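You operate a simulated robot arm through the tools that you are given. There is no shell and no other tool.

The job below is to be done with a simulated robot arm. You get a single attempt, and the scene is never put back.

Task
Put things in order on the top of the mortar bench. At the end: the blue spool of line stands on top of the yellow half brick (carton); the beige wooden block from the top of the mortar bench stands where the white bottle (marked "FROST") stood; the white bottle from the top of the mortar bench stands where the brown tamper stood; the brown tamper stands where the blue spool of line stood; whatever was shut is shut again. Leave all else as you found it, and nothing knocked over.

The check looks at the end state, three seconds after you hand in, the way a careful person would. Anything else that was tipped, shoved, dropped, spilled or broken makes it a failure.

Robot
A 6-joint arm with a two-finger gripper, fixed in place. Base frame: the origin is at the foot of the arm, x ahead of it, y to its left, z up; the work surface is at about z = 0. Lengths are in m, angles in degrees, forces in N, time in s.
With the tool pointing down near the work surface it reaches from about 0.18 to 0.48 m from the base axis. Its first joint turns from -66.0 to 66.0 degrees. Payload 1.76 kg.
The tool frame sits at the grasp point between the pads (the TCP): z along the fingers, y along the line on which they close. The tips reach 0.029 m beyond it. The gripper opens to 0.082 m; its body begins 0.058 m behind the TCP.
Orientation is told as [roll, pitch, yaw] about the base's x, y, z axes, in that order, counted from this pose: with the fingers straight down and closing along the base's y, the tool's x points along the base's -x, its y along +y and its z along -z.

Tools
- The arm moves only by the tool apply_moves. Its argument "commands" is text: rows parted by semicolons, each of 7 numbers parted by spaces: the gripper command, from -1 (fully open) to 1 (shut), values between in proportion, then the shift along the base's x, y, z in m, then the turn, a rotation vector about the base's x, y, z in degrees. In form: jaw tx ty tz rx ry rz; .... A call has 1 to 20 rows; each row shifts and turns the commanded pose from where the row before left it. Rows are played at 5 a second. More than 0.05 m and 8.6 degrees between two rows, or a gripper value outside its range, and nothing of the call is played. A pose out of reach is approached as far as the arm can. The call stops where the force on the tool passes 40 N (or 10 N more than at its start, if that is more) or the arm is blocked; 0.2 s more then pass. The fingers move at their own pace (about 0.2035 m/s each) and stop on an object; they squeeze with about 34 N. The grip force told is the motor's: it shows also when the fingers shut on nothing. Time passes only in rows, and 0.2 s behind the last, so rows that do not move let the fingers close. The reply holds the time, the measured pose of the TCP, the force on the tool along the base axes, the opening and the grip force, in the units named above and with some noise, with the torque about the TCP (base axes, N m) and any sound that the robot's microphone picked up.
- Cameras (640 x 400 px; columns grow to the right, rows downward): "scene" is fixed at [0.061, 0.3357, 0.4292]; the picture's right is [-0.73, -0.68, 0.00], its down [-0.34, 0.36, -0.87] and it looks along [0.59, -0.63, -0.50] (base axes); focal length 214 px, centre (320, 200). "wrist" rides on the gripper at [0.079, 0.004, -0.089] in the tool frame; the picture's right is [-0.05, 1.00, 0.00], its down [-0.71, -0.04, -0.71] and it looks along [-0.71, -0.04, 0.71] (tool axes); focal length 256 px, centre (320, 200).
- grab_frame(camera): a new picture of that camera. The clock stands still meanwhile.
- pixel_to_xyz(camera, pixels): there is no depth. For up to 12 entries [column, row, z] of the newest picture of that camera ("zoom" is the newest enlarged one), the place [x, y] in the base frame at which the ray of that pixel passes the height z, good to about 0.002 m. The clock stands still meanwhile.
- close_up(camera, box): a new picture of the part [left, top, right, bottom] of that camera's present view, enlarged. The clock stands still meanwhile.
- sign_off(): hands the job in; it is judged then, once.

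Unless the task says otherwise, let go and move clear before handing in.

The tools are called as name(argument=value, ...) on one line, values as JSON. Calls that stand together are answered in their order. apply_moves: Moves the arm, as the interface text tells. Its arguments: {"type":"object","properties":{"commands":{"type":"string"}},"required":["commands"]} The other tools are called the same way: grab_frame (camera) takes a picture; pixel_to_xyz (camera, pixels) gives the place at which the rays of pixels pass given heights; close_up (camera, box) takes an enlarged picture of a part of a camera's view; sign_off () hands the job in.

At the start:

```text
time_s: 0.0
tcp_pos: [0.241, 0.0358, 0.3327]
tool_rot: [0.0, -0.1, 0.0]
contact_force: [-0.1, 1.0, 0.4]
torque: [0.01, 0.02, 0.0]
grip_width: 0.0819
grip_force: 0.1
```

scene: 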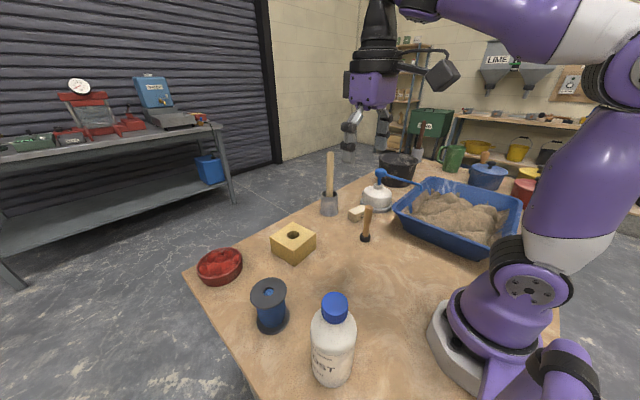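
wrist: 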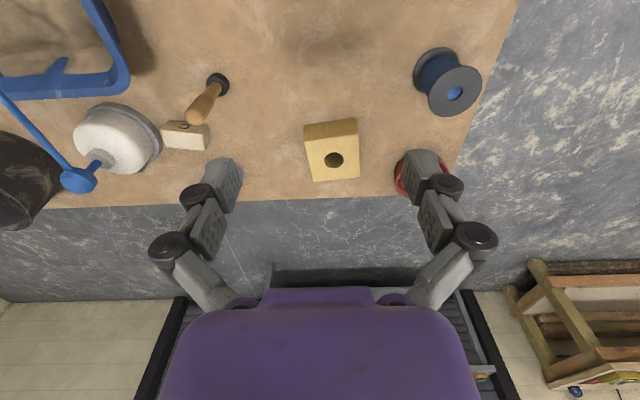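

The scene picture shows the spool near (268,305), the bottle near (333,340), the yellow block near (293,242), a small handled tool near (367,225) and a beige block near (357,213). I'll take enlarged views to identify each one before I move.

close_up(camera="scene", box=[180, 140, 440, 303])

close_up(camera="scene", box=[200, 240, 440, 390])

close_up(camera="wrist", box=[0, 40, 320, 240])

close_up(camera="wrist", box=[280, 20, 520, 220])

```text
2.45 times, centred on (310, 222) of scene
```

zoom: 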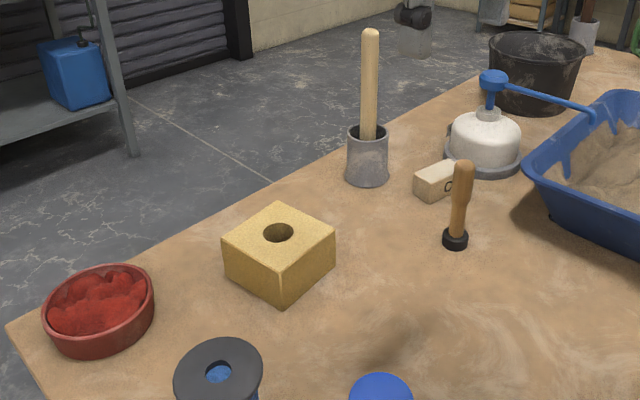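

```text
2.67 times, centred on (320, 315) of scene
```

zoom: 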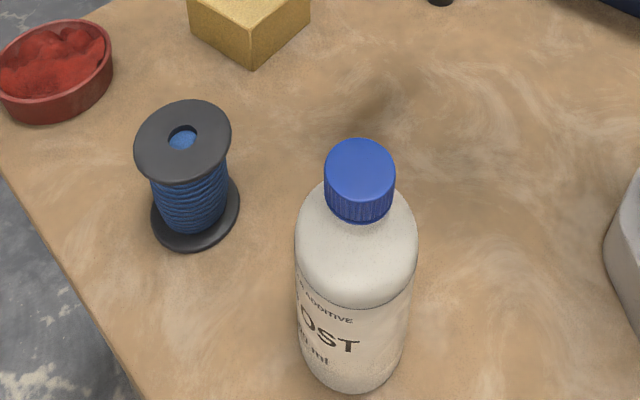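

```text
2.00 times, centred on (160, 140) of wrist
```

zoom: 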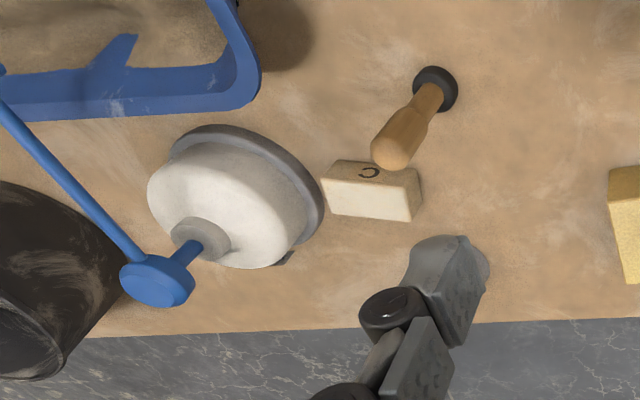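

```text
2.00 times, centred on (400, 120) of wrist
```

zoom: 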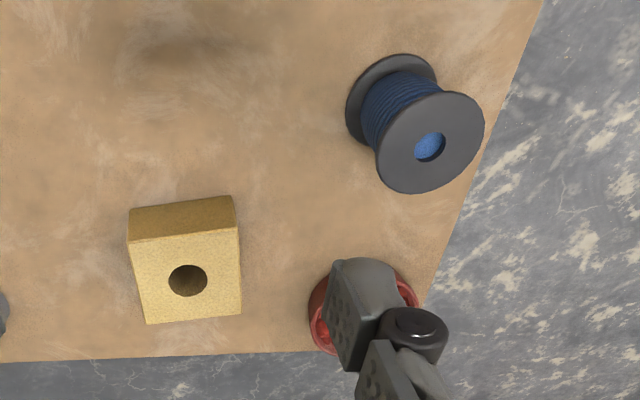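

The pictures show the tamper base at wrist (217,84), the beige block near (186,135) and the spool's lower flange near (437,70). I'll turn these and the scene pixels into positions.

pixel_to_xyz(camera="wrist", pixels=[[217.5, 84, 0.0], [217.5, 84, 0.015], [202, 118, 0.06], [202, 118, 0.08], [455, 93, 0.06], [455, 93, 0.07], [435, 68, 0.0], [435, 68, 0.01], [334, 160, 0.04], [334, 160, 0.05], [161, 149, 0.025], [206, 151, 0.025]])

pixel_to_xyz(camera="scene", pixels=[[335, 303, 0.12], [335, 303, 0.14], [335, 303, 0.16], [332, 370, 0.0], [268, 288, 0.06], [268, 288, 0.07], [272, 322, 0.0], [365, 239, 0.0], [368, 207, 0.08], [293, 234, 0.05], [330, 212, 0.0], [220, 268, 0.0]])

```text
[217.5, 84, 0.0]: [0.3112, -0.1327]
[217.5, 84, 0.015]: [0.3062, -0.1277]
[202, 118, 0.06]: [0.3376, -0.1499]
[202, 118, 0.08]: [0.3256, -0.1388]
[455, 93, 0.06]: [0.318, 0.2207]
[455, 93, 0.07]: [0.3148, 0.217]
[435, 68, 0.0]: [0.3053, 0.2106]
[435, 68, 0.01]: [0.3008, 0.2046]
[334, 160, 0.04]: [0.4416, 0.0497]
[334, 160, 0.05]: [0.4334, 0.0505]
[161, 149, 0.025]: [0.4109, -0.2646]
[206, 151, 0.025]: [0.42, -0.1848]
```

```text
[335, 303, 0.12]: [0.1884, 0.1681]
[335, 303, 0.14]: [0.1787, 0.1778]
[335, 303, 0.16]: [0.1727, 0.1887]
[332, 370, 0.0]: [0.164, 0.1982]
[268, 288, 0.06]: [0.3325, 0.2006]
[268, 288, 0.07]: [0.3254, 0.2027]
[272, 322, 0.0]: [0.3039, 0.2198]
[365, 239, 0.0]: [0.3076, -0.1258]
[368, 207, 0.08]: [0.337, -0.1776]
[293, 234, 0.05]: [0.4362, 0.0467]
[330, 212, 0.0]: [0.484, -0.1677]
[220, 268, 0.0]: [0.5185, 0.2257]
```

Triangulating, the bottle is near (0.17,0.19), the spool near (0.31,0.21), the tamper near (0.31,-0.13) and about 0.11 tall, and the brick near (0.437,0.048). I'll yaw the tool about 90° at a safe height, so the wrist camera looks toward +y and sees the bottle and spool better.

apply_moves(commands="-1 0 0 0 0 0 8.2; -1 0 0 0 0 0 8.2; -1 0 0 0 0 0 8.2; -1 0 0 0 0 0 8.2; -1 0 0 0 0 0 8.2; -1 0 0 0 0 0 8.2; -1 0 0 0 0 0 8.2; -1 0 0 0 0 0 8.2; -1 0 0 0 0 0 8.2; -1 0 0 0 0 0 8.2; -1 0 0 0 0 0 8.0; -1 0 0 0 0 0 0")

```text
time_s: 2.6
tcp_pos: [0.2396, 0.0362, 0.3321]
tool_rot: [-0.1, -0.1, 90.1]
contact_force: [-0.5, 0.2, 0.2]
torque: [0.0, -0.04, -0.01]
grip_width: 0.0823
grip_force: 0.1
```

The reading shows yaw 90.1 with the TCP at (0.240,0.036,0.332) and no contact. I'll take a wrist picture and a scene picture from here.

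grab_frame(camera="wrist")

grab_frame(camera="scene")

```text
taken
```

wrist: 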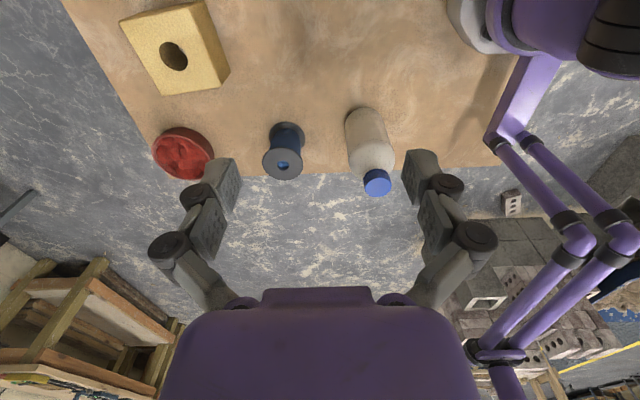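

```text
taken
```

scene: 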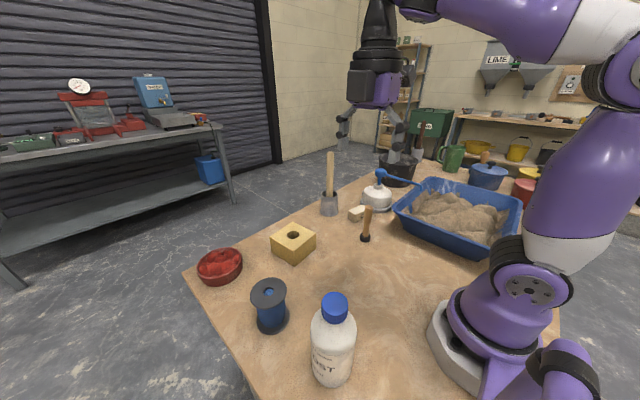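

close_up(camera="wrist", box=[230, 80, 430, 205])

close_up(camera="scene", box=[230, 250, 390, 400])

```text
3.20 times, centred on (330, 142) of wrist
```

zoom: 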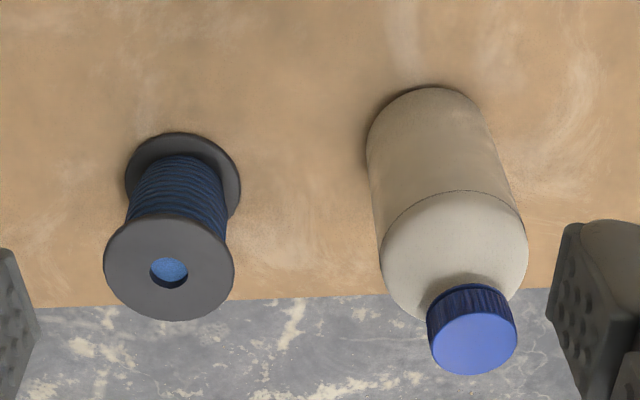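

```text
2.67 times, centred on (310, 325) of scene
```

zoom: 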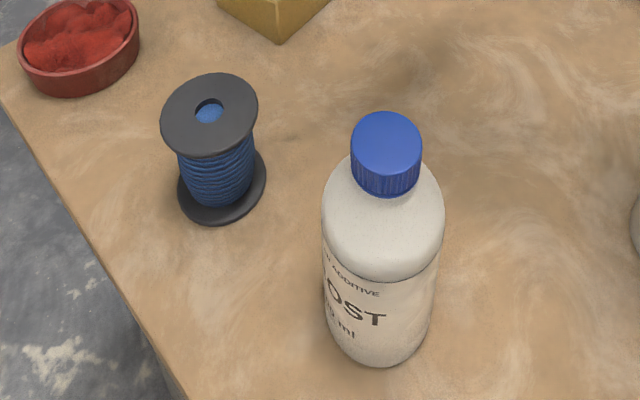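

The enlarged wrist view puts the spool's top flange at about (283,163) and its lower flange at about (287,136). The bottle cap is near (378,184) and the bottle base near (363,122). I'll triangulate those against the scene pixels.

pixel_to_xyz(camera="wrist", pixels=[[282.8, 162.9, 0.06], [282.8, 162.9, 0.08], [287.2, 135.8, 0.0], [262.5, 162.9, 0.07], [303.1, 162.9, 0.07], [377.8, 183.6, 0.12], [377.8, 183.6, 0.14], [377.8, 183.6, 0.16], [363, 122, 0.0], [345, 125, 0.0], [381, 120, 0.0], [361, 107, 0.0]])

pixel_to_xyz(camera="scene", pixels=[[268.4, 292.5, 0.06], [268.4, 292.5, 0.08], [273, 320, 0.0], [250, 292, 0.07], [287, 292, 0.07], [334.7, 304, 0.12], [334.7, 304, 0.14], [334.7, 304, 0.16], [332.5, 386, 0.0], [332.5, 376, 0.0], [272, 333, 0.0], [332.5, 370, 0.0]])

```text
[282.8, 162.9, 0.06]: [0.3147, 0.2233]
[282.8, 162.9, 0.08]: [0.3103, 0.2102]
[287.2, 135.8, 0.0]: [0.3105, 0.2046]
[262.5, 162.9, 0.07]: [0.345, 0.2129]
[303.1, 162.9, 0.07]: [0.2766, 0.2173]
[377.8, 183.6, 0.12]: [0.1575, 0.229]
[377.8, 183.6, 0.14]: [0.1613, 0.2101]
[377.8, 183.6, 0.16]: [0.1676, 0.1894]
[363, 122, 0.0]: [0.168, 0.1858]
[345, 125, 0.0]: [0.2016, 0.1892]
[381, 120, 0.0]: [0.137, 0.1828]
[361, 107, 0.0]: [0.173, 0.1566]
```

```text
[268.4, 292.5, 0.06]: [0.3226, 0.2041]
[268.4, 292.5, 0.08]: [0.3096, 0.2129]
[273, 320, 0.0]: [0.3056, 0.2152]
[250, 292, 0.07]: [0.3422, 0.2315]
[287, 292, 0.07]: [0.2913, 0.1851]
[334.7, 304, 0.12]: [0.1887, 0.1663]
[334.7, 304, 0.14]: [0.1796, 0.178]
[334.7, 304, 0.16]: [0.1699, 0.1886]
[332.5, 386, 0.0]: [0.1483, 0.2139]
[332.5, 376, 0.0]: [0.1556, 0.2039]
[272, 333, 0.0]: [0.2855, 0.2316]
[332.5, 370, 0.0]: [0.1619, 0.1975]
```

Both cameras agree: the bottle is 0.16 tall at (0.169,0.188), and the spool is about 0.08 tall with a flange about 0.066 wide at (0.310,0.211). Next I'll swing back to yaw 0 over the centre, still high, to measure the brick, tamper and block.

apply_moves(commands="-1 0.01 -0.015 -0.01 0 0 -8.2; -1 0.01 -0.015 -0.01 0 0 -8.2; -1 0.01 -0.015 -0.01 0 0 -8.2; -1 0.01 -0.015 -0.01 0 0 -8.2; -1 0.01 -0.015 -0.01 0 0 -8.2; -1 0.01 -0.01 0 0 0 -8.2; -1 0 -0.01 0 0 0 -8.2; -1 0 0 0 0 0 -8.2; -1 0 0 0 0 0 -8.2; -1 0 0 0 0 0 -8.2; -1 0 0 0 0 0 -8.0; -1 0 0 0 0 0 0")

grab_frame(camera="wrist")

```text
time_s: 5.2
tcp_pos: [0.3003, -0.0587, 0.2833]
tool_rot: [0.0, -0.1, -0.2]
contact_force: [0.2, 0.0, -0.4]
torque: [-0.02, 0.03, 0.01]
grip_width: 0.0819
grip_force: 0.1
```

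```text
taken
```

wrist: 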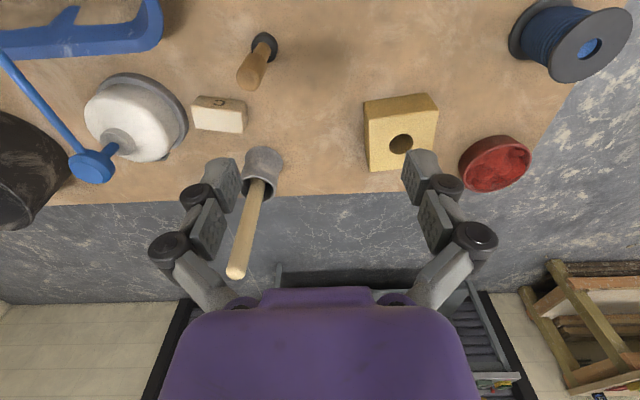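

Now the block at (219,114), the tamper at (260,55), the brick at (400,132) and the cup with its stick at (262,165) are all visible. I'll enlarge each one.

close_up(camera="wrist", box=[170, 20, 330, 120])

close_up(camera="wrist", box=[150, 70, 310, 170])

close_up(camera="wrist", box=[330, 80, 490, 180])

```text
4.00 times, centred on (250, 70) of wrist
```

zoom: 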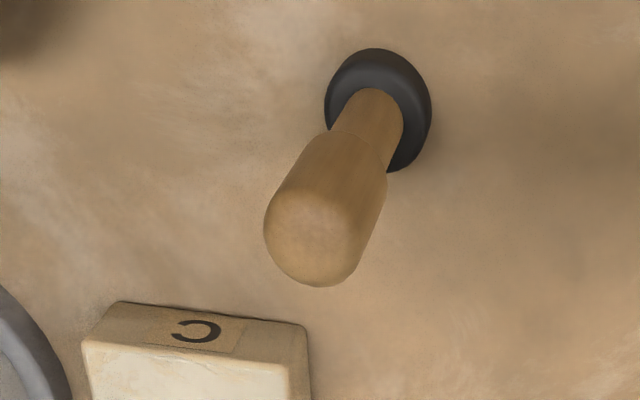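

```text
4.00 times, centred on (230, 120) of wrist
```

zoom: 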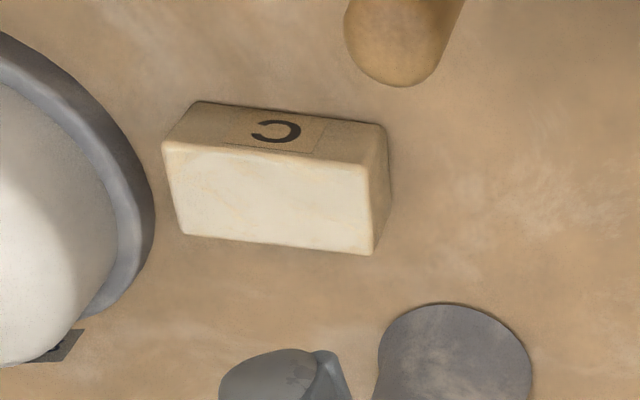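

```text
4.00 times, centred on (410, 130) of wrist
```

zoom: 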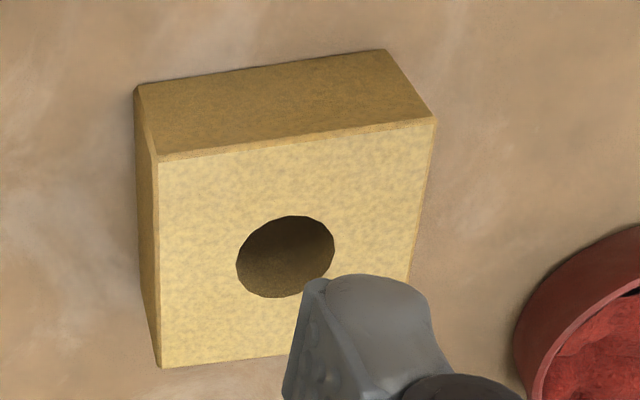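

In zoom pixels divided by 4, the block's lower front edge runs from (198,96) to (246,102) in the wrist picture. Its top corners are near (191,106), (243,111), (195,128) and (242,133). I'll query these and the brick's corners at candidate heights.

pixel_to_xyz(camera="wrist", pixels=[[198.25, 95.75, 0.0], [245.75, 101.75, 0.0], [190.75, 105.75, 0.03], [243, 111.25, 0.03], [195.5, 128, 0.03], [242.5, 133.5, 0.03], [190.75, 105.75, 0.02], [243, 111.25, 0.02], [264.5, 46.75, 0.0], [248, 80, 0.1], [248, 80, 0.11], [262, 160, 0.0]])

pixel_to_xyz(camera="wrist", pixels=[[363.75, 102, 0.0], [426.5, 92.5, 0.0], [369.5, 119.5, 0.04], [438.5, 109.5, 0.04], [369.5, 119.5, 0.05], [438.5, 109.5, 0.05], [369.5, 119.5, 0.06], [438.5, 109.5, 0.06], [370, 171.5, 0.05], [401.25, 144, 0.05], [401.25, 144, 0.06], [401.25, 144, 0.04]])

```text
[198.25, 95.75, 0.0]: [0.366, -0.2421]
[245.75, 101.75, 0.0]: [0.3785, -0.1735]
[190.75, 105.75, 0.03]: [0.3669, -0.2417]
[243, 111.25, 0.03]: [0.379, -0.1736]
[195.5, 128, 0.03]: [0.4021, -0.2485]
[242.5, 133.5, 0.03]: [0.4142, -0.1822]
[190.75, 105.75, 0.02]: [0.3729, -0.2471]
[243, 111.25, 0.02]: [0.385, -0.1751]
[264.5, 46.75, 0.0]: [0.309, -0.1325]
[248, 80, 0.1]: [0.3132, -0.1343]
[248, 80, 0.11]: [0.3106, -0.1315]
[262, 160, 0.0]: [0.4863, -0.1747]
```

```text
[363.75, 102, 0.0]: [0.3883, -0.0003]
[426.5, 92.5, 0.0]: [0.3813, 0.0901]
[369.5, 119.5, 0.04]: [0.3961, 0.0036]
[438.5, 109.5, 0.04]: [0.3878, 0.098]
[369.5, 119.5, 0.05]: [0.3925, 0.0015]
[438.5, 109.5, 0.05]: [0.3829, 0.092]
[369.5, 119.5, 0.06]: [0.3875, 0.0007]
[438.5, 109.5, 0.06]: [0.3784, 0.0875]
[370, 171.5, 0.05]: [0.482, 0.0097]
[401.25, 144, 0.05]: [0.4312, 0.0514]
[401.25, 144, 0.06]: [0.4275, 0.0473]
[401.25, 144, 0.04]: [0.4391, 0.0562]
```

The block measures about 0.069 × 0.036 × 0.03, centred at (0.390,-0.211) and turned about -10°. The brick's top is near z=0.055 with its hole at (0.430,0.050), and the tamper is at (0.310,-0.132) and about 0.105 tall. I'll also measure the stick, pump knob and pot rim, because they limit the gripper's clearance.

pixel_to_xyz(camera="wrist", pixels=[[236, 272, 0.12], [236, 272, 0.16], [236, 272, 0.2], [93, 165, 0.06], [93, 165, 0.09], [93, 165, 0.12], [188, 125, 0.0], [182, 140, 0.0], [125, 75, 0.0], [262, 150, 0.05], [163, 20, 0.05], [163, 20, 0.08]])

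pixel_to_xyz(camera="scene", pixels=[[331, 153, 0.12], [331, 153, 0.16], [331, 153, 0.2], [381, 173, 0.06], [381, 173, 0.09], [381, 173, 0.12], [395, 212, 0.05], [395, 212, 0.08], [330, 194, 0.05], [330, 194, 0.07], [293, 236, 0.05], [293, 236, 0.06]])

```text
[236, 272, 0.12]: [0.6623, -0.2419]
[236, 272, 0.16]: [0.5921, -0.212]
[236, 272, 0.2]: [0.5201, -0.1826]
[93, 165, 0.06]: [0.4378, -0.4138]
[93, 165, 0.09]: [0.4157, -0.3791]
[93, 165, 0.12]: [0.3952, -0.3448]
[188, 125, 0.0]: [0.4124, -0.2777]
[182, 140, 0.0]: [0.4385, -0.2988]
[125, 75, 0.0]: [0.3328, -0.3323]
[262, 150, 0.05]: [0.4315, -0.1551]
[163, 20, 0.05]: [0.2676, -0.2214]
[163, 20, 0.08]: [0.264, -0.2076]
```

```text
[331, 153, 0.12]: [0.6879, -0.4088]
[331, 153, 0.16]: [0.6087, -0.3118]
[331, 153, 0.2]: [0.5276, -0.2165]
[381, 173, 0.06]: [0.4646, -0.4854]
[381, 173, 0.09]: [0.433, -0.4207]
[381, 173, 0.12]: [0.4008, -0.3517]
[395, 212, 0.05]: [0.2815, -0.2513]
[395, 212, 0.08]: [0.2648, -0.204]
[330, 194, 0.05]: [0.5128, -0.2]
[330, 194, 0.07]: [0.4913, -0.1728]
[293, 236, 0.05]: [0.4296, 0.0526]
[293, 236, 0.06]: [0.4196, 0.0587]
```

The stick stands upright at (0.484,-0.168) and is about 0.22 tall, and the pump knob is at (0.393,-0.34) at z≈0.125. I'll do the spool first, moving over it at height with yaw 90 so the camera stays away from the bottle.

apply_moves(commands="-1 0.001 0.0245 0 0 0 8.2; -1 0.001 0.0245 0 0 0 8.2; -1 0.001 0.0245 0 0 0 8.2; -1 0.001 0.0245 0 0 0 8.2; -1 0.001 0.0245 0 0 0 8.2; -1 0.001 0.0245 0 0 0 8.2; -1 0.001 0.0245 0 0 0 8.2; -1 0.001 0.0245 0 0 0 8.2; -1 0.001 0.0245 0 0 0 8.2; -1 0.001 0.0245 0 0 0 8.2; -1 0 0.0245 0 0 0 8.2; -1 0 0 -0.04 0 0 0; -1 0 0 -0.04 0 0 0; -1 0 0 -0.03 0 0 0; -1 0 0 0 0 0 0")

grab_frame(camera="wrist")

grab_frame(camera="scene")

```text
time_s: 8.4
tcp_pos: [0.309, 0.2103, 0.1716]
tool_rot: [-0.1, -0.1, 90.2]
contact_force: [-0.7, 0.4, -0.5]
torque: [-0.01, 0.01, 0.02]
grip_width: 0.0819
grip_force: 0.2
```

```text
taken
```

wrist: 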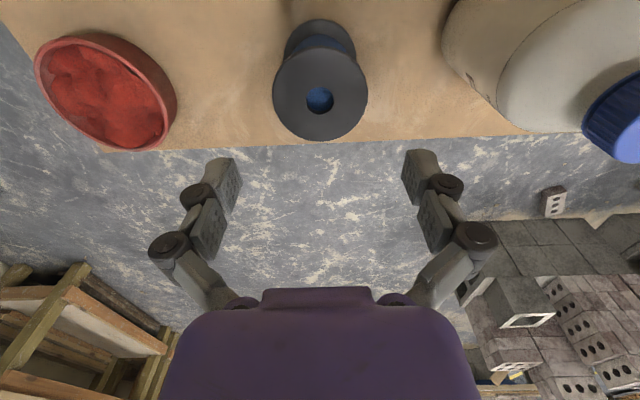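

```text
taken
```

scene: 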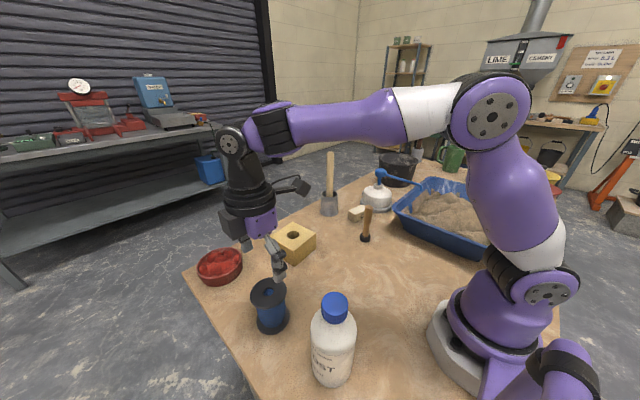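

The spool's top flange spans columns 274–367 and rows 46–142, so its centre is near (320,93). I'll check its position from this nearer view.

pixel_to_xyz(camera="wrist", pixels=[[320, 93, 0.07], [320, 93, 0.08], [274, 93, 0.08], [367, 93, 0.08], [320, 142, 0.075], [319, 100, 0.08], [319, 20, 0.0], [600, 110, 0.16]])

close_up(camera="wrist", box=[220, 0, 420, 150])

```text
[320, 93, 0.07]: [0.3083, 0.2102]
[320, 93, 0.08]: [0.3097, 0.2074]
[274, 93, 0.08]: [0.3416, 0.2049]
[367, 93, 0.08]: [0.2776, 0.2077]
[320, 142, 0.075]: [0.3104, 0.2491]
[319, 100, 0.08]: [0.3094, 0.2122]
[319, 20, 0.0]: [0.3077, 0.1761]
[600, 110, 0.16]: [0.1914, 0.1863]
```

```text
2.67 times, centred on (320, 75) of wrist
```

zoom: 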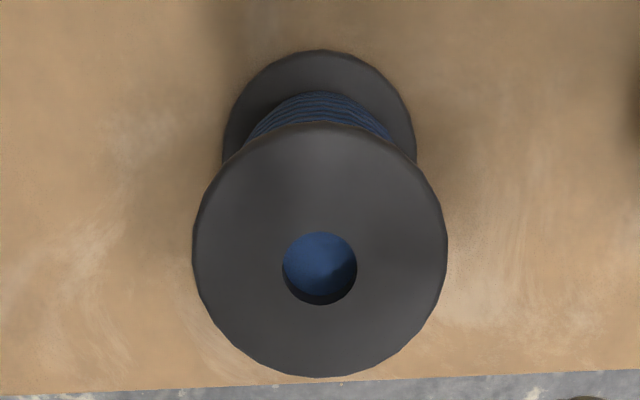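

The flange is 0.064 wide and centred at (0.309,0.211), right under the TCP. I'll go down to TCP z≈0.068, so the pads straddle the top flange, then close.

apply_moves(commands="-1 0 0.0005 -0.035 0 0 0; -1 0 0 -0.03 0 0 0; -1 0 0 -0.02 0 0 0; -1 0 0 -0.018 0 0 0; -1 0 0 0 0 0 0")

grab_frame(camera="scene")

grab_frame(camera="wrist")

```text
time_s: 9.6
tcp_pos: [0.3098, 0.2105, 0.0683]
tool_rot: [-0.1, 0.0, 90.3]
contact_force: [0.4, -0.6, -0.3]
torque: [-0.03, -0.02, -0.02]
grip_width: 0.0821
grip_force: 0.0
```

```text
taken
```

scene: 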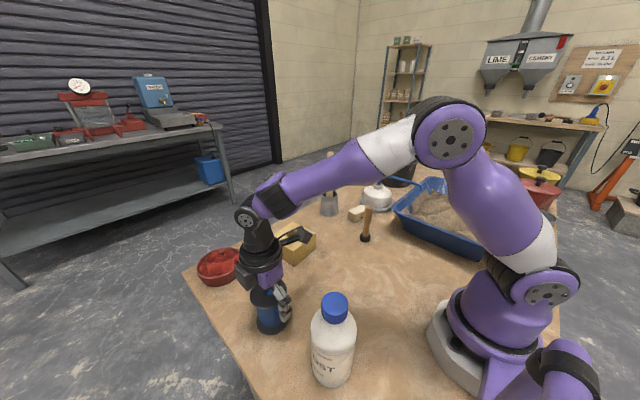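

```text
taken
```

wrist: 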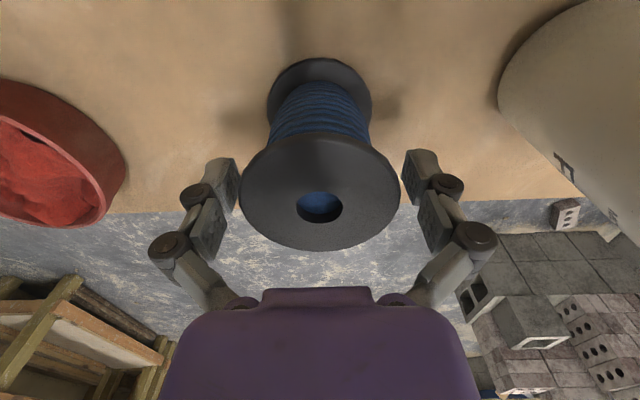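

The flange sits between the pads at about TCP height, with similar gaps on both sides (238–400 against the finger faces). I'll close now.

apply_moves(commands="0 0 0 0 0 0 0; 1 0 0 0 0 0 0; 1 0 0 0 0 0 0; 1 0 0 0 0 0 0")

```text
time_s: 10.6
tcp_pos: [0.3105, 0.2111, 0.0689]
tool_rot: [-0.1, -0.2, 90.2]
contact_force: [-2.2, -1.6, 28.0]
torque: [0.05, 0.03, -0.22]
grip_width: 0.0648
grip_force: 34.5
```

The gripper holds 0.0648 with 34.5 N. There is a 28 N upward reaction, probably friction from the closing fingers pressing the spool onto the table. I'll lift gently and see whether it clears.

apply_moves(commands="1 0 0 0.002 0 0 0; 1 0 0 0.003 0 0 0; 1 0 0 0.005 0 0 0; 1 0 0 0 0 0 0")

grab_frame(camera="wrist")

close_up(camera="scene", box=[200, 210, 360, 360])

```text
time_s: 11.6
tcp_pos: [0.3103, 0.2094, 0.0803]
tool_rot: [0.2, 0.0, 90.3]
contact_force: [0.3, -0.7, -1.4]
torque: [-0.02, -0.03, 0.0]
grip_width: 0.0646
grip_force: 34.3
```

```text
taken
```

wrist: 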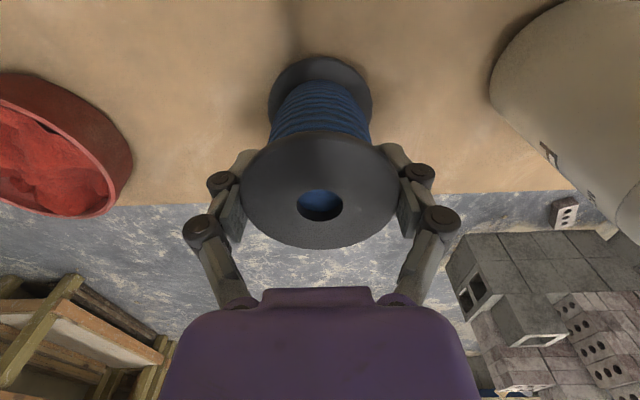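

```text
2.67 times, centred on (280, 285) of scene
```

zoom: 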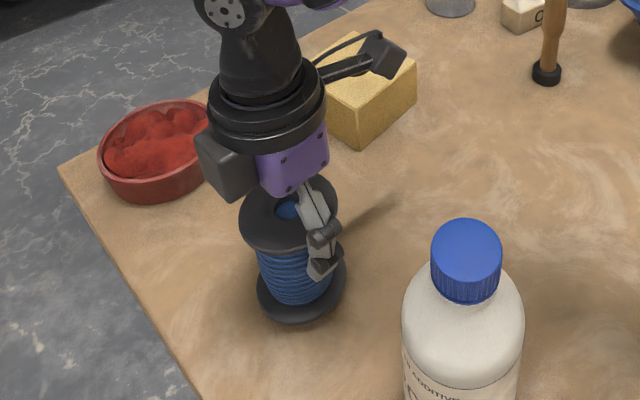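

The spool lifted cleanly: force is back to about -1.4 N, and it keeps the same place in the jaws in the wrist view. I'll lift to z≈0.20 and carry it over the brick centre at (0.430,0.049).

apply_moves(commands="1 0 0 0.03 0 0 0; 1 0 0 0.03 0 0 0; 1 0 0 0.03 0 0 0; 1 0 0 0.03 0 0 0; 1 0.015 -0.02 0 0 0 0; 1 0.015 -0.02 0 0 0 0; 1 0.015 -0.02 0 0 0 0; 1 0.015 -0.02 0 0 0 0; 1 0.015 -0.02 0 0 0 0; 1 0.015 -0.02 0 0 0 0; 1 0.015 -0.02 0 0 0 0; 1 0.015 -0.021 0 0 0 0; 1 0 0 0 0 0 0; 1 0 0 0 0 0 0")

grab_frame(camera="wrist")

grab_frame(camera="scene")

```text
time_s: 14.6
tcp_pos: [0.4292, 0.0489, 0.1991]
tool_rot: [-0.1, -0.1, 90.2]
contact_force: [0.6, -0.6, -1.3]
torque: [-0.01, 0.0, -0.02]
grip_width: 0.0643
grip_force: 33.7
```

```text
taken
```

wrist: 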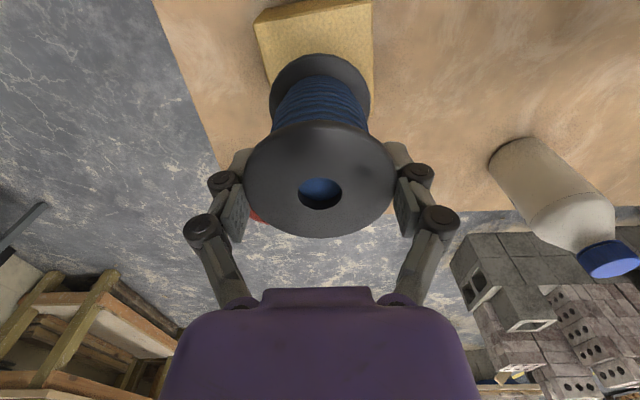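

```text
taken
```

scene: 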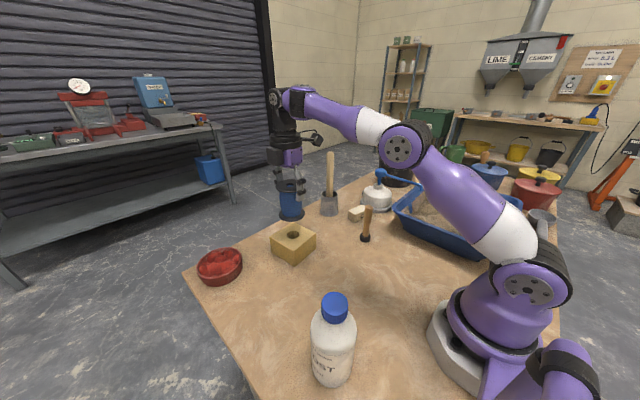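

The spool sits slightly lower in the jaws than at pickup: its hole was at row 205 and is now at 193. I'll check for tilt or slip with close views before lowering.

close_up(camera="scene", box=[240, 130, 340, 270])

close_up(camera="wrist", box=[200, 0, 440, 250])

```text
2.86 times, centred on (290, 200) of scene
```

zoom: 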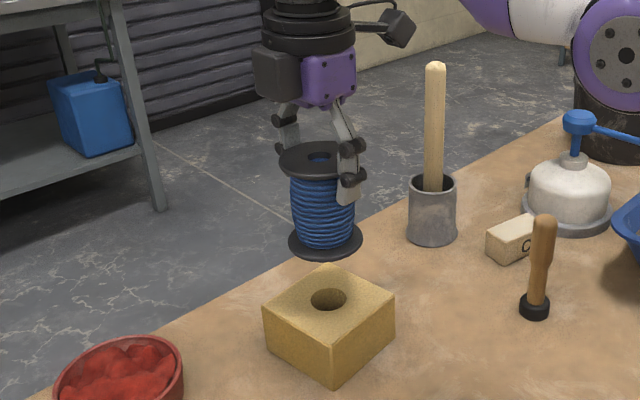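

```text
1.60 times, centred on (320, 125) of wrist
```

zoom: 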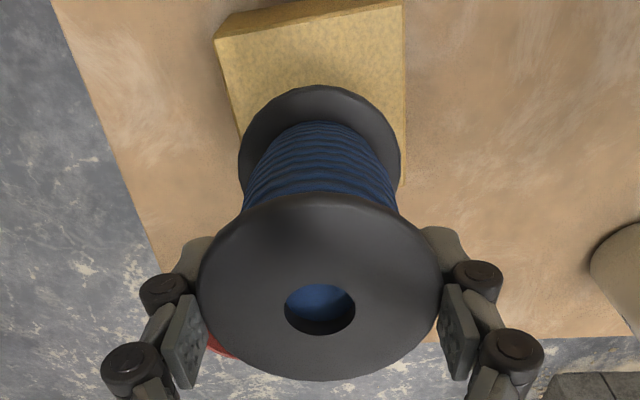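

The spool hangs upright: its lean in the scene matches the perspective of a vertical line. I'll work out the height of its underside from the lower flange at scene (292,214) so I can lower it by the right amount.

pixel_to_xyz(camera="scene", pixels=[[292, 214, 0.11], [292, 214, 0.12], [292, 214, 0.13], [289.7, 186, 0.19], [289.7, 186, 0.2], [289.7, 186, 0.21], [293, 234.5, 0.056]])

pixel_to_xyz(camera="wrist", pixels=[[320, 93, 0.12], [320, 93, 0.13], [320, 193, 0.19], [320, 193, 0.2], [320, 193, 0.21], [296, 42, 0.056], [372, 1, 0.056], [254, 24, 0.056]])

```text
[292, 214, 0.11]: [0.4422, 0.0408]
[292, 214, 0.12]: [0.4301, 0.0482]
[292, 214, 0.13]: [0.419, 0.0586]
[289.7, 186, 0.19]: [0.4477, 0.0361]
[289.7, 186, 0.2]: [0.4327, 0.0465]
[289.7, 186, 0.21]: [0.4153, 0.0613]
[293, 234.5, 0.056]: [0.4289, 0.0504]
```

```text
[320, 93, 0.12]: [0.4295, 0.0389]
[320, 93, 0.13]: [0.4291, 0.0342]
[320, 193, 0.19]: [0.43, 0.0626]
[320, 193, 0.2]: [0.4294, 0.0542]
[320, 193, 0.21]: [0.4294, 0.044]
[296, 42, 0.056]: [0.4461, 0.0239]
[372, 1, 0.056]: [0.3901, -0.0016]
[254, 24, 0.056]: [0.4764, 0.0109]
```

The underside is at about z=0.123 and the brick top at about 0.056. I'll lower 0.055 first, then step in small moves and watch the vertical force.

apply_moves(commands="1 0.001 0 -0.02 0 0 0; 1 0 0 -0.02 0 0 0; 1 0 0 -0.015 0 0 0; 1 0 0 0 0 0 0")

apply_moves(commands="1 0 0 -0.004 0 0 0; 1 0 0 0 0 0 0")

close_up(camera="scene", box=[240, 160, 340, 270])

```text
time_s: 15.6
tcp_pos: [0.4312, 0.0505, 0.1431]
tool_rot: [0.0, -0.1, 90.2]
contact_force: [0.8, 0.7, -1.6]
torque: [-0.02, 0.01, -0.01]
grip_width: 0.0638
grip_force: 33.7
```

```text
time_s: 16.2
tcp_pos: [0.4302, 0.0502, 0.1411]
tool_rot: [0.1, -0.1, 90.2]
contact_force: [-0.2, -0.1, -1.4]
torque: [0.02, -0.02, 0.01]
grip_width: 0.064
grip_force: 34.4
```

```text
3.64 times, centred on (290, 215) of scene
```

zoom: 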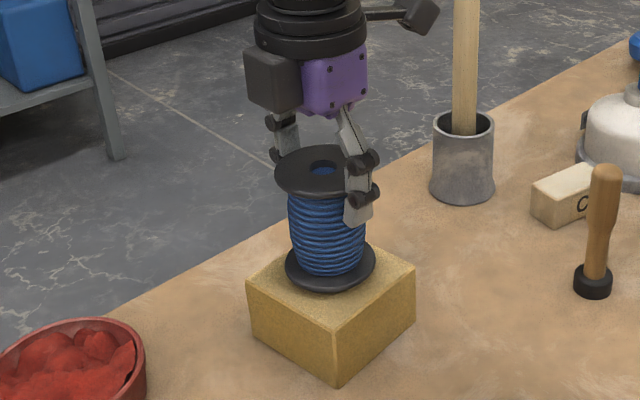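

The spool is just above the brick with no contact yet (fz -1.4). I'll continue in small steps.

apply_moves(commands="1 0 0 -0.003 0 0 0; 1 0 0 -0.002 0 0 0; 1 0 0 0 0 0 0")

apply_moves(commands="1 0 0 -0.002 0 0 0; 1 0 0 0 0 0 0")

apply_moves(commands="1 0 0 -0.002 0 0 0; 1 0 0 0 0 0 0")

```text
time_s: 17.0
tcp_pos: [0.4309, 0.0502, 0.136]
tool_rot: [0.0, -0.1, 90.3]
contact_force: [-0.4, 0.3, -1.6]
torque: [0.0, -0.02, 0.0]
grip_width: 0.0639
grip_force: 34.1
```

```text
time_s: 17.6
tcp_pos: [0.4303, 0.049, 0.135]
tool_rot: [0.1, -0.1, 90.3]
contact_force: [-1.7, 0.7, 7.0]
torque: [-0.15, 0.26, -0.09]
grip_width: 0.064
grip_force: 34.3
```

```text
time_s: 18.2
tcp_pos: [0.4307, 0.05, 0.1327]
tool_rot: [-0.1, -0.1, 90.2]
contact_force: [-5.2, 1.3, 26.8]
torque: [-0.07, 0.34, -0.21]
grip_width: 0.0641
grip_force: 33.8
```

Contact began at TCP z≈0.135 (7 N) and rose to 27 N, so the spool is seated. I'll ease up 2 mm to relax the force, look, and then open.

apply_moves(commands="1 0 0 0.002 0 0 0; 1 0 0 0 0 0 0")

close_up(camera="scene", box=[240, 160, 340, 270])

grab_frame(camera="wrist")

```text
time_s: 18.8
tcp_pos: [0.4311, 0.0492, 0.132]
tool_rot: [0.1, -0.1, 90.3]
contact_force: [2.3, 0.0, 2.1]
torque: [0.0, -0.3, 0.02]
grip_width: 0.064
grip_force: 34.3
```

```text
3.64 times, centred on (290, 215) of scene
```

zoom: 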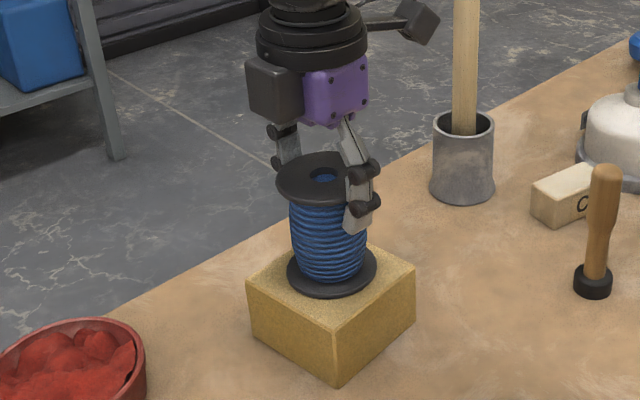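

```text
taken
```

wrist: 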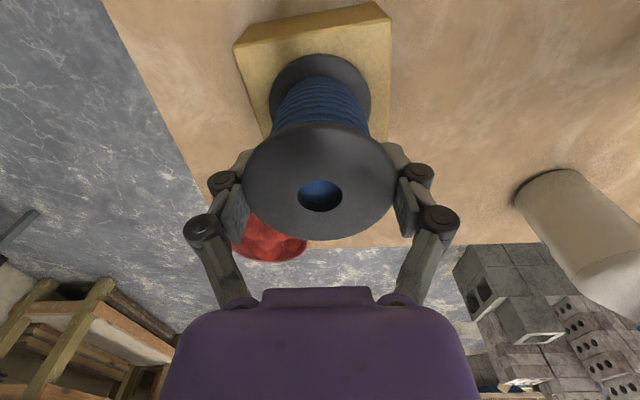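

The force is down to 2 N and the spool is upright in the middle of the brick. I'll open gradually to full and then rise straight up.

apply_moves(commands="-0.6 0 0 0 0 0 0; -0.75 0 0 0 0 0 0; -1 0 0 0 0 0 0; -1 0 0 0 0 0 0")

grab_frame(camera="wrist")

close_up(camera="scene", box=[240, 160, 340, 270])

```text
time_s: 19.8
tcp_pos: [0.4309, 0.0509, 0.1341]
tool_rot: [0.0, 0.0, 90.1]
contact_force: [0.4, 0.0, -0.8]
torque: [0.0, 0.03, 0.02]
grip_width: 0.0819
grip_force: 0.0
```

```text
taken
```

wrist: 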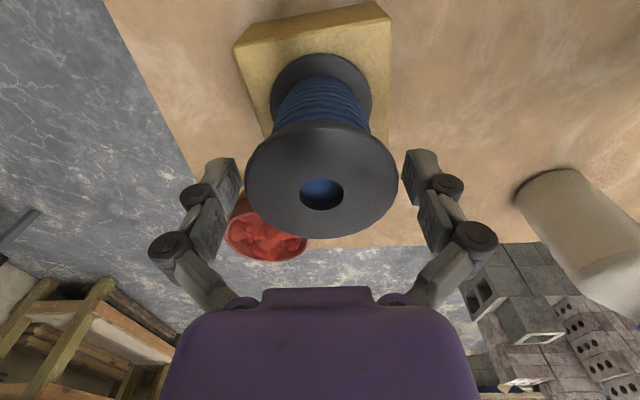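

```text
3.64 times, centred on (290, 215) of scene
```

zoom: 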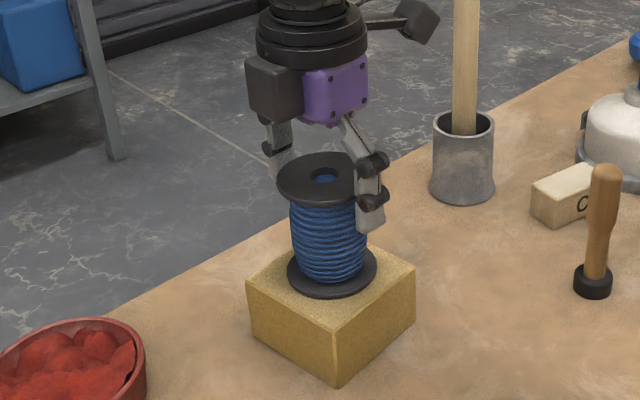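

The spool stands free on the brick with both fingers clear. I'll rise straight up, then swing to above the tamper at (0.310,-0.132) at yaw 0.

apply_moves(commands="-1 0 0 0.03 0 0 0; -1 0 0 0.035 0 0 0; -1 0 0 0.035 0 0 0; -1 0 0 0.035 0 0 0; -1 -0.011 -0.0165 0 0 0 -8.2; -1 -0.011 -0.0165 0 0 0 -8.2; -1 -0.011 -0.0165 0 0 0 -8.2; -1 -0.011 -0.0165 0 0 0 -8.2; -1 -0.011 -0.0165 0 0 0 -8.2; -1 -0.011 -0.0165 0 0 0 -8.2; -1 -0.011 -0.0165 0 0 0 -8.2; -1 -0.011 -0.0165 0 0 0 -8.2; -1 -0.011 -0.0165 0 0 0 -8.2; -1 -0.011 -0.0165 0 0 0 -8.2; -1 -0.011 -0.0165 0 0 0 -8.0; -1 0 0 -0.04 0 0 0; -1 0 0 -0.03 0 0 0; -1 0 0 0 0 0 0")

grab_frame(camera="wrist")

grab_frame(camera="scene")

```text
time_s: 23.6
tcp_pos: [0.2932, -0.1346, 0.185]
tool_rot: [0.0, -0.1, 0.2]
contact_force: [-0.1, 0.2, -0.3]
torque: [0.03, -0.01, -0.02]
grip_width: 0.0819
grip_force: 0.0
out of reach, approached as far as the arm can: row 3, 4
```

```text
taken
```

wrist: 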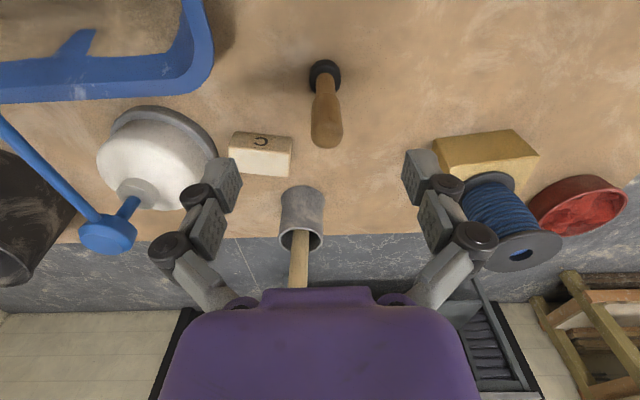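

```text
taken
```

scene: 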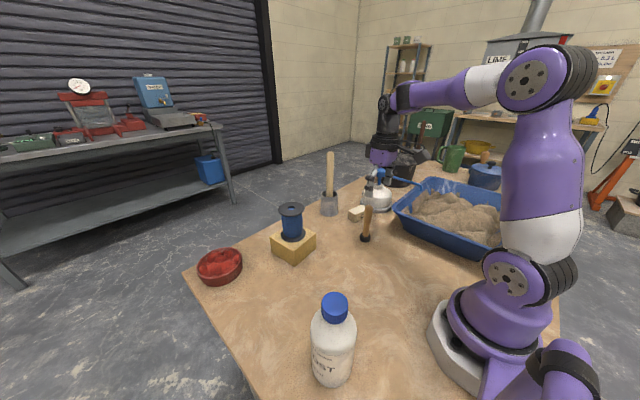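

The spool stands on the brick in the scene at (292,235). The arm pulled slightly inward on the way up because of its reach limit, and nothing was touched. I'll now measure the tamper at (325,105) precisely.

close_up(camera="wrist", box=[260, 40, 390, 160])

close_up(camera="scene", box=[240, 180, 420, 290])

```text
3.33 times, centred on (325, 100) of wrist
```

zoom: 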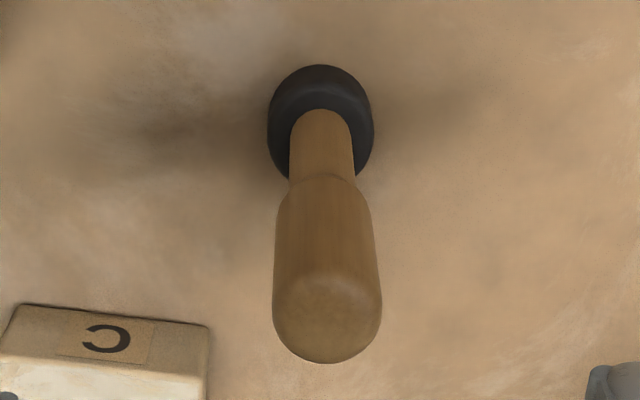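

```text
3.56 times, centred on (330, 235) of scene
```

zoom: 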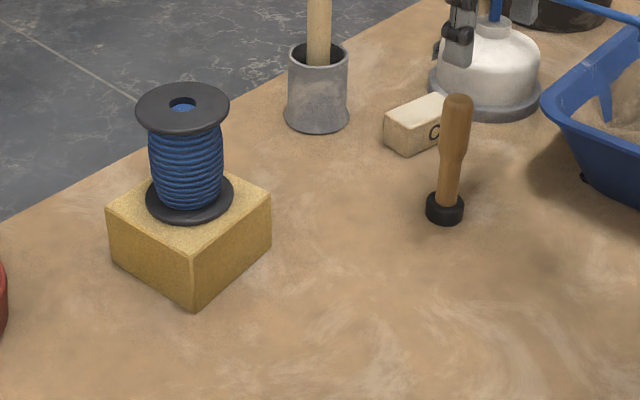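

The tamper is upright, with a handle about 0.025 thick in its upper half, a base about 0.032 wide, and its top near wrist (327,132). I'll query its axis position.

pixel_to_xyz(camera="wrist", pixels=[[327, 131, 0.1], [327, 131, 0.11], [325, 75.4, 0.01], [325, 60, 0.0], [327, 107, 0.06], [327, 107, 0.07], [308, 107, 0.065], [341, 107, 0.065]])

pixel_to_xyz(camera="scene", pixels=[[365, 240, 0.0], [365, 237, 0.01], [368.5, 207, 0.1], [368.5, 207, 0.11], [366, 220, 0.06], [293, 233, 0.06], [291, 264, 0.0], [273, 241, 0.056], [306, 241, 0.056]])

```text
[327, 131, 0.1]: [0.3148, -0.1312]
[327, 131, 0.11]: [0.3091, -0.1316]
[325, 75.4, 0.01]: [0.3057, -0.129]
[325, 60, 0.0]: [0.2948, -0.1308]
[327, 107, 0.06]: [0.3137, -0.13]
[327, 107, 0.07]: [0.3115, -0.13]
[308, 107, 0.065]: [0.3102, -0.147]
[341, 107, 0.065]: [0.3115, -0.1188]
```

```text
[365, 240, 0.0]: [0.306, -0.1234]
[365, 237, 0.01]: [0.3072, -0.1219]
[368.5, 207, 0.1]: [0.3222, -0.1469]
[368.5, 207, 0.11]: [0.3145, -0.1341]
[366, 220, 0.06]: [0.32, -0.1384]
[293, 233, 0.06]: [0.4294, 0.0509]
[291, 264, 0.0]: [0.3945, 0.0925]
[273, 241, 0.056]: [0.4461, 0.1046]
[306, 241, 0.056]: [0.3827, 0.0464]
```

Both views put the tamper axis at (0.311,-0.131). I'll narrow the jaws to about 0.053 to stay clear of the tray corner near (0.28,-0.21), centre over the handle, and descend to TCP z≈0.077.

apply_moves(commands="-0.3 0.009 0.002 0 0 0 0; -0.3 0.009 0.0018 0 0 0 0; -0.3 0 0 0 0 0 0")

grab_frame(camera="wrist")

```text
time_s: 24.4
tcp_pos: [0.3117, -0.1305, 0.1853]
tool_rot: [-0.1, -0.1, 0.2]
contact_force: [0.4, -0.2, 0.0]
torque: [0.03, 0.0, 0.01]
grip_width: 0.0532
grip_force: 0.0
```

```text
taken
```

wrist: 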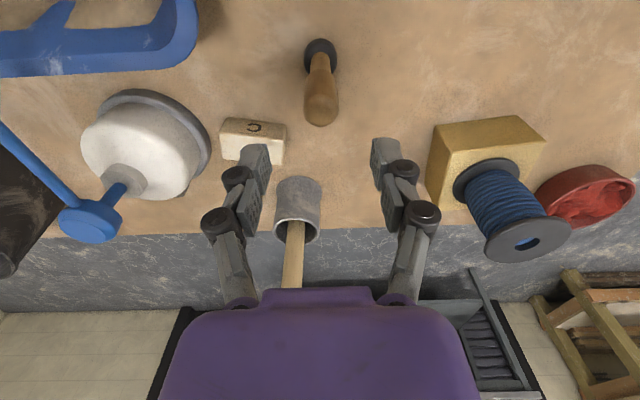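

The jaws are at 0.053 and the tamper (320,85) is centred between the fingers. I'll descend in steps.

apply_moves(commands="-0.3 0 0 -0.03 0 0 0; -0.3 0 0 -0.03 0 0 0; -0.3 0 0 -0.025 0 0 0; -0.3 0 0 -0.023 0 0 0; -0.3 0 0 0 0 0 0")

grab_frame(camera="wrist")

close_up(camera="scene", box=[300, 140, 460, 270])

```text
time_s: 25.6
tcp_pos: [0.311, -0.1295, 0.0776]
tool_rot: [-0.1, -0.1, 0.2]
contact_force: [-0.8, 0.2, 0.1]
torque: [-0.01, 0.0, 0.0]
grip_width: 0.0533
grip_force: 0.1
```

```text
taken
```

wrist: 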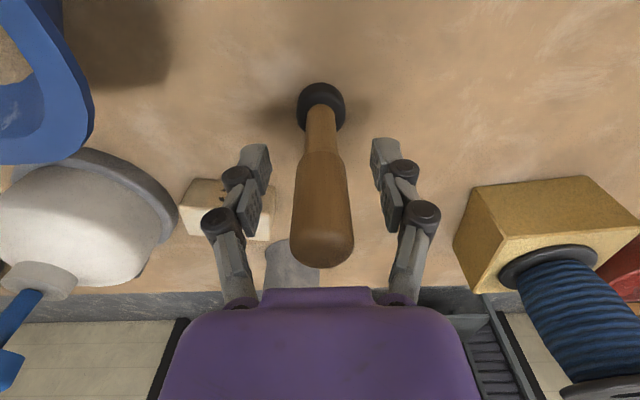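

```text
3.08 times, centred on (380, 205) of scene
```

zoom: 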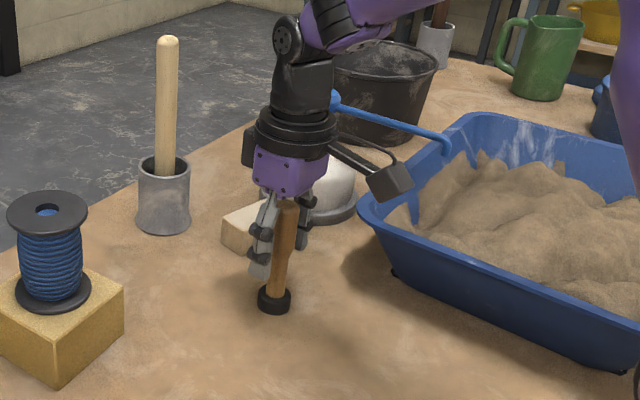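

The handle is centred between the pads, with gaps of about 25 and 20 px. I'll close on it.

apply_moves(commands="0 0 0 0 0 0 0; 0.25 0 0 0 0 0 0; 0.4 0 0 0 0 0 0; 1 0 0 0 0 0 0; 1 0 0 0 0 0 0; 1 0 0 0 0 0 0")

```text
time_s: 27.0
tcp_pos: [0.312, -0.1314, 0.0777]
tool_rot: [0.0, -0.1, 0.2]
contact_force: [0.4, 0.9, 3.1]
torque: [0.05, 0.02, -0.01]
grip_width: 0.0225
grip_force: 34.4
```

The jaws hold the handle at 0.0225 with 34 N. I'll lift a little and check.

apply_moves(commands="1 0 0 0.004 0 0 0; 1 0 0 0.008 0 0 0; 1 0 0 0.008 0 0 0; 1 0 0 0 0 0 0")

grab_frame(camera="wrist")

close_up(camera="scene", box=[300, 140, 460, 270])

```text
time_s: 28.0
tcp_pos: [0.3111, -0.1307, 0.0985]
tool_rot: [0.1, -0.2, 0.3]
contact_force: [0.0, 0.7, -1.6]
torque: [0.02, 0.02, 0.04]
grip_width: 0.0225
grip_force: 33.8
```

```text
taken
```

wrist: 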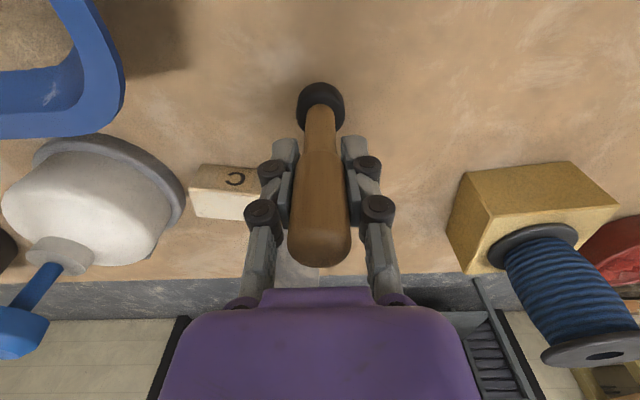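

```text
3.08 times, centred on (380, 205) of scene
```

zoom: 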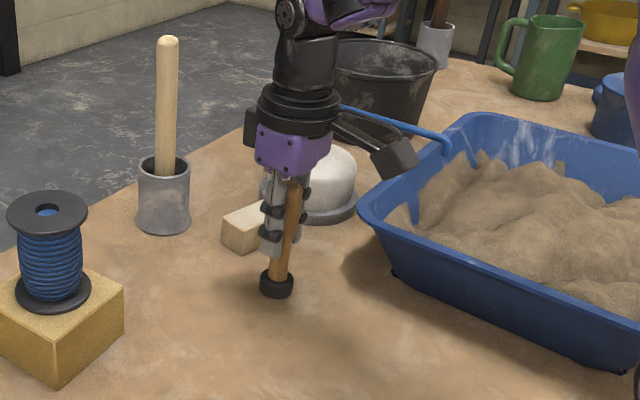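

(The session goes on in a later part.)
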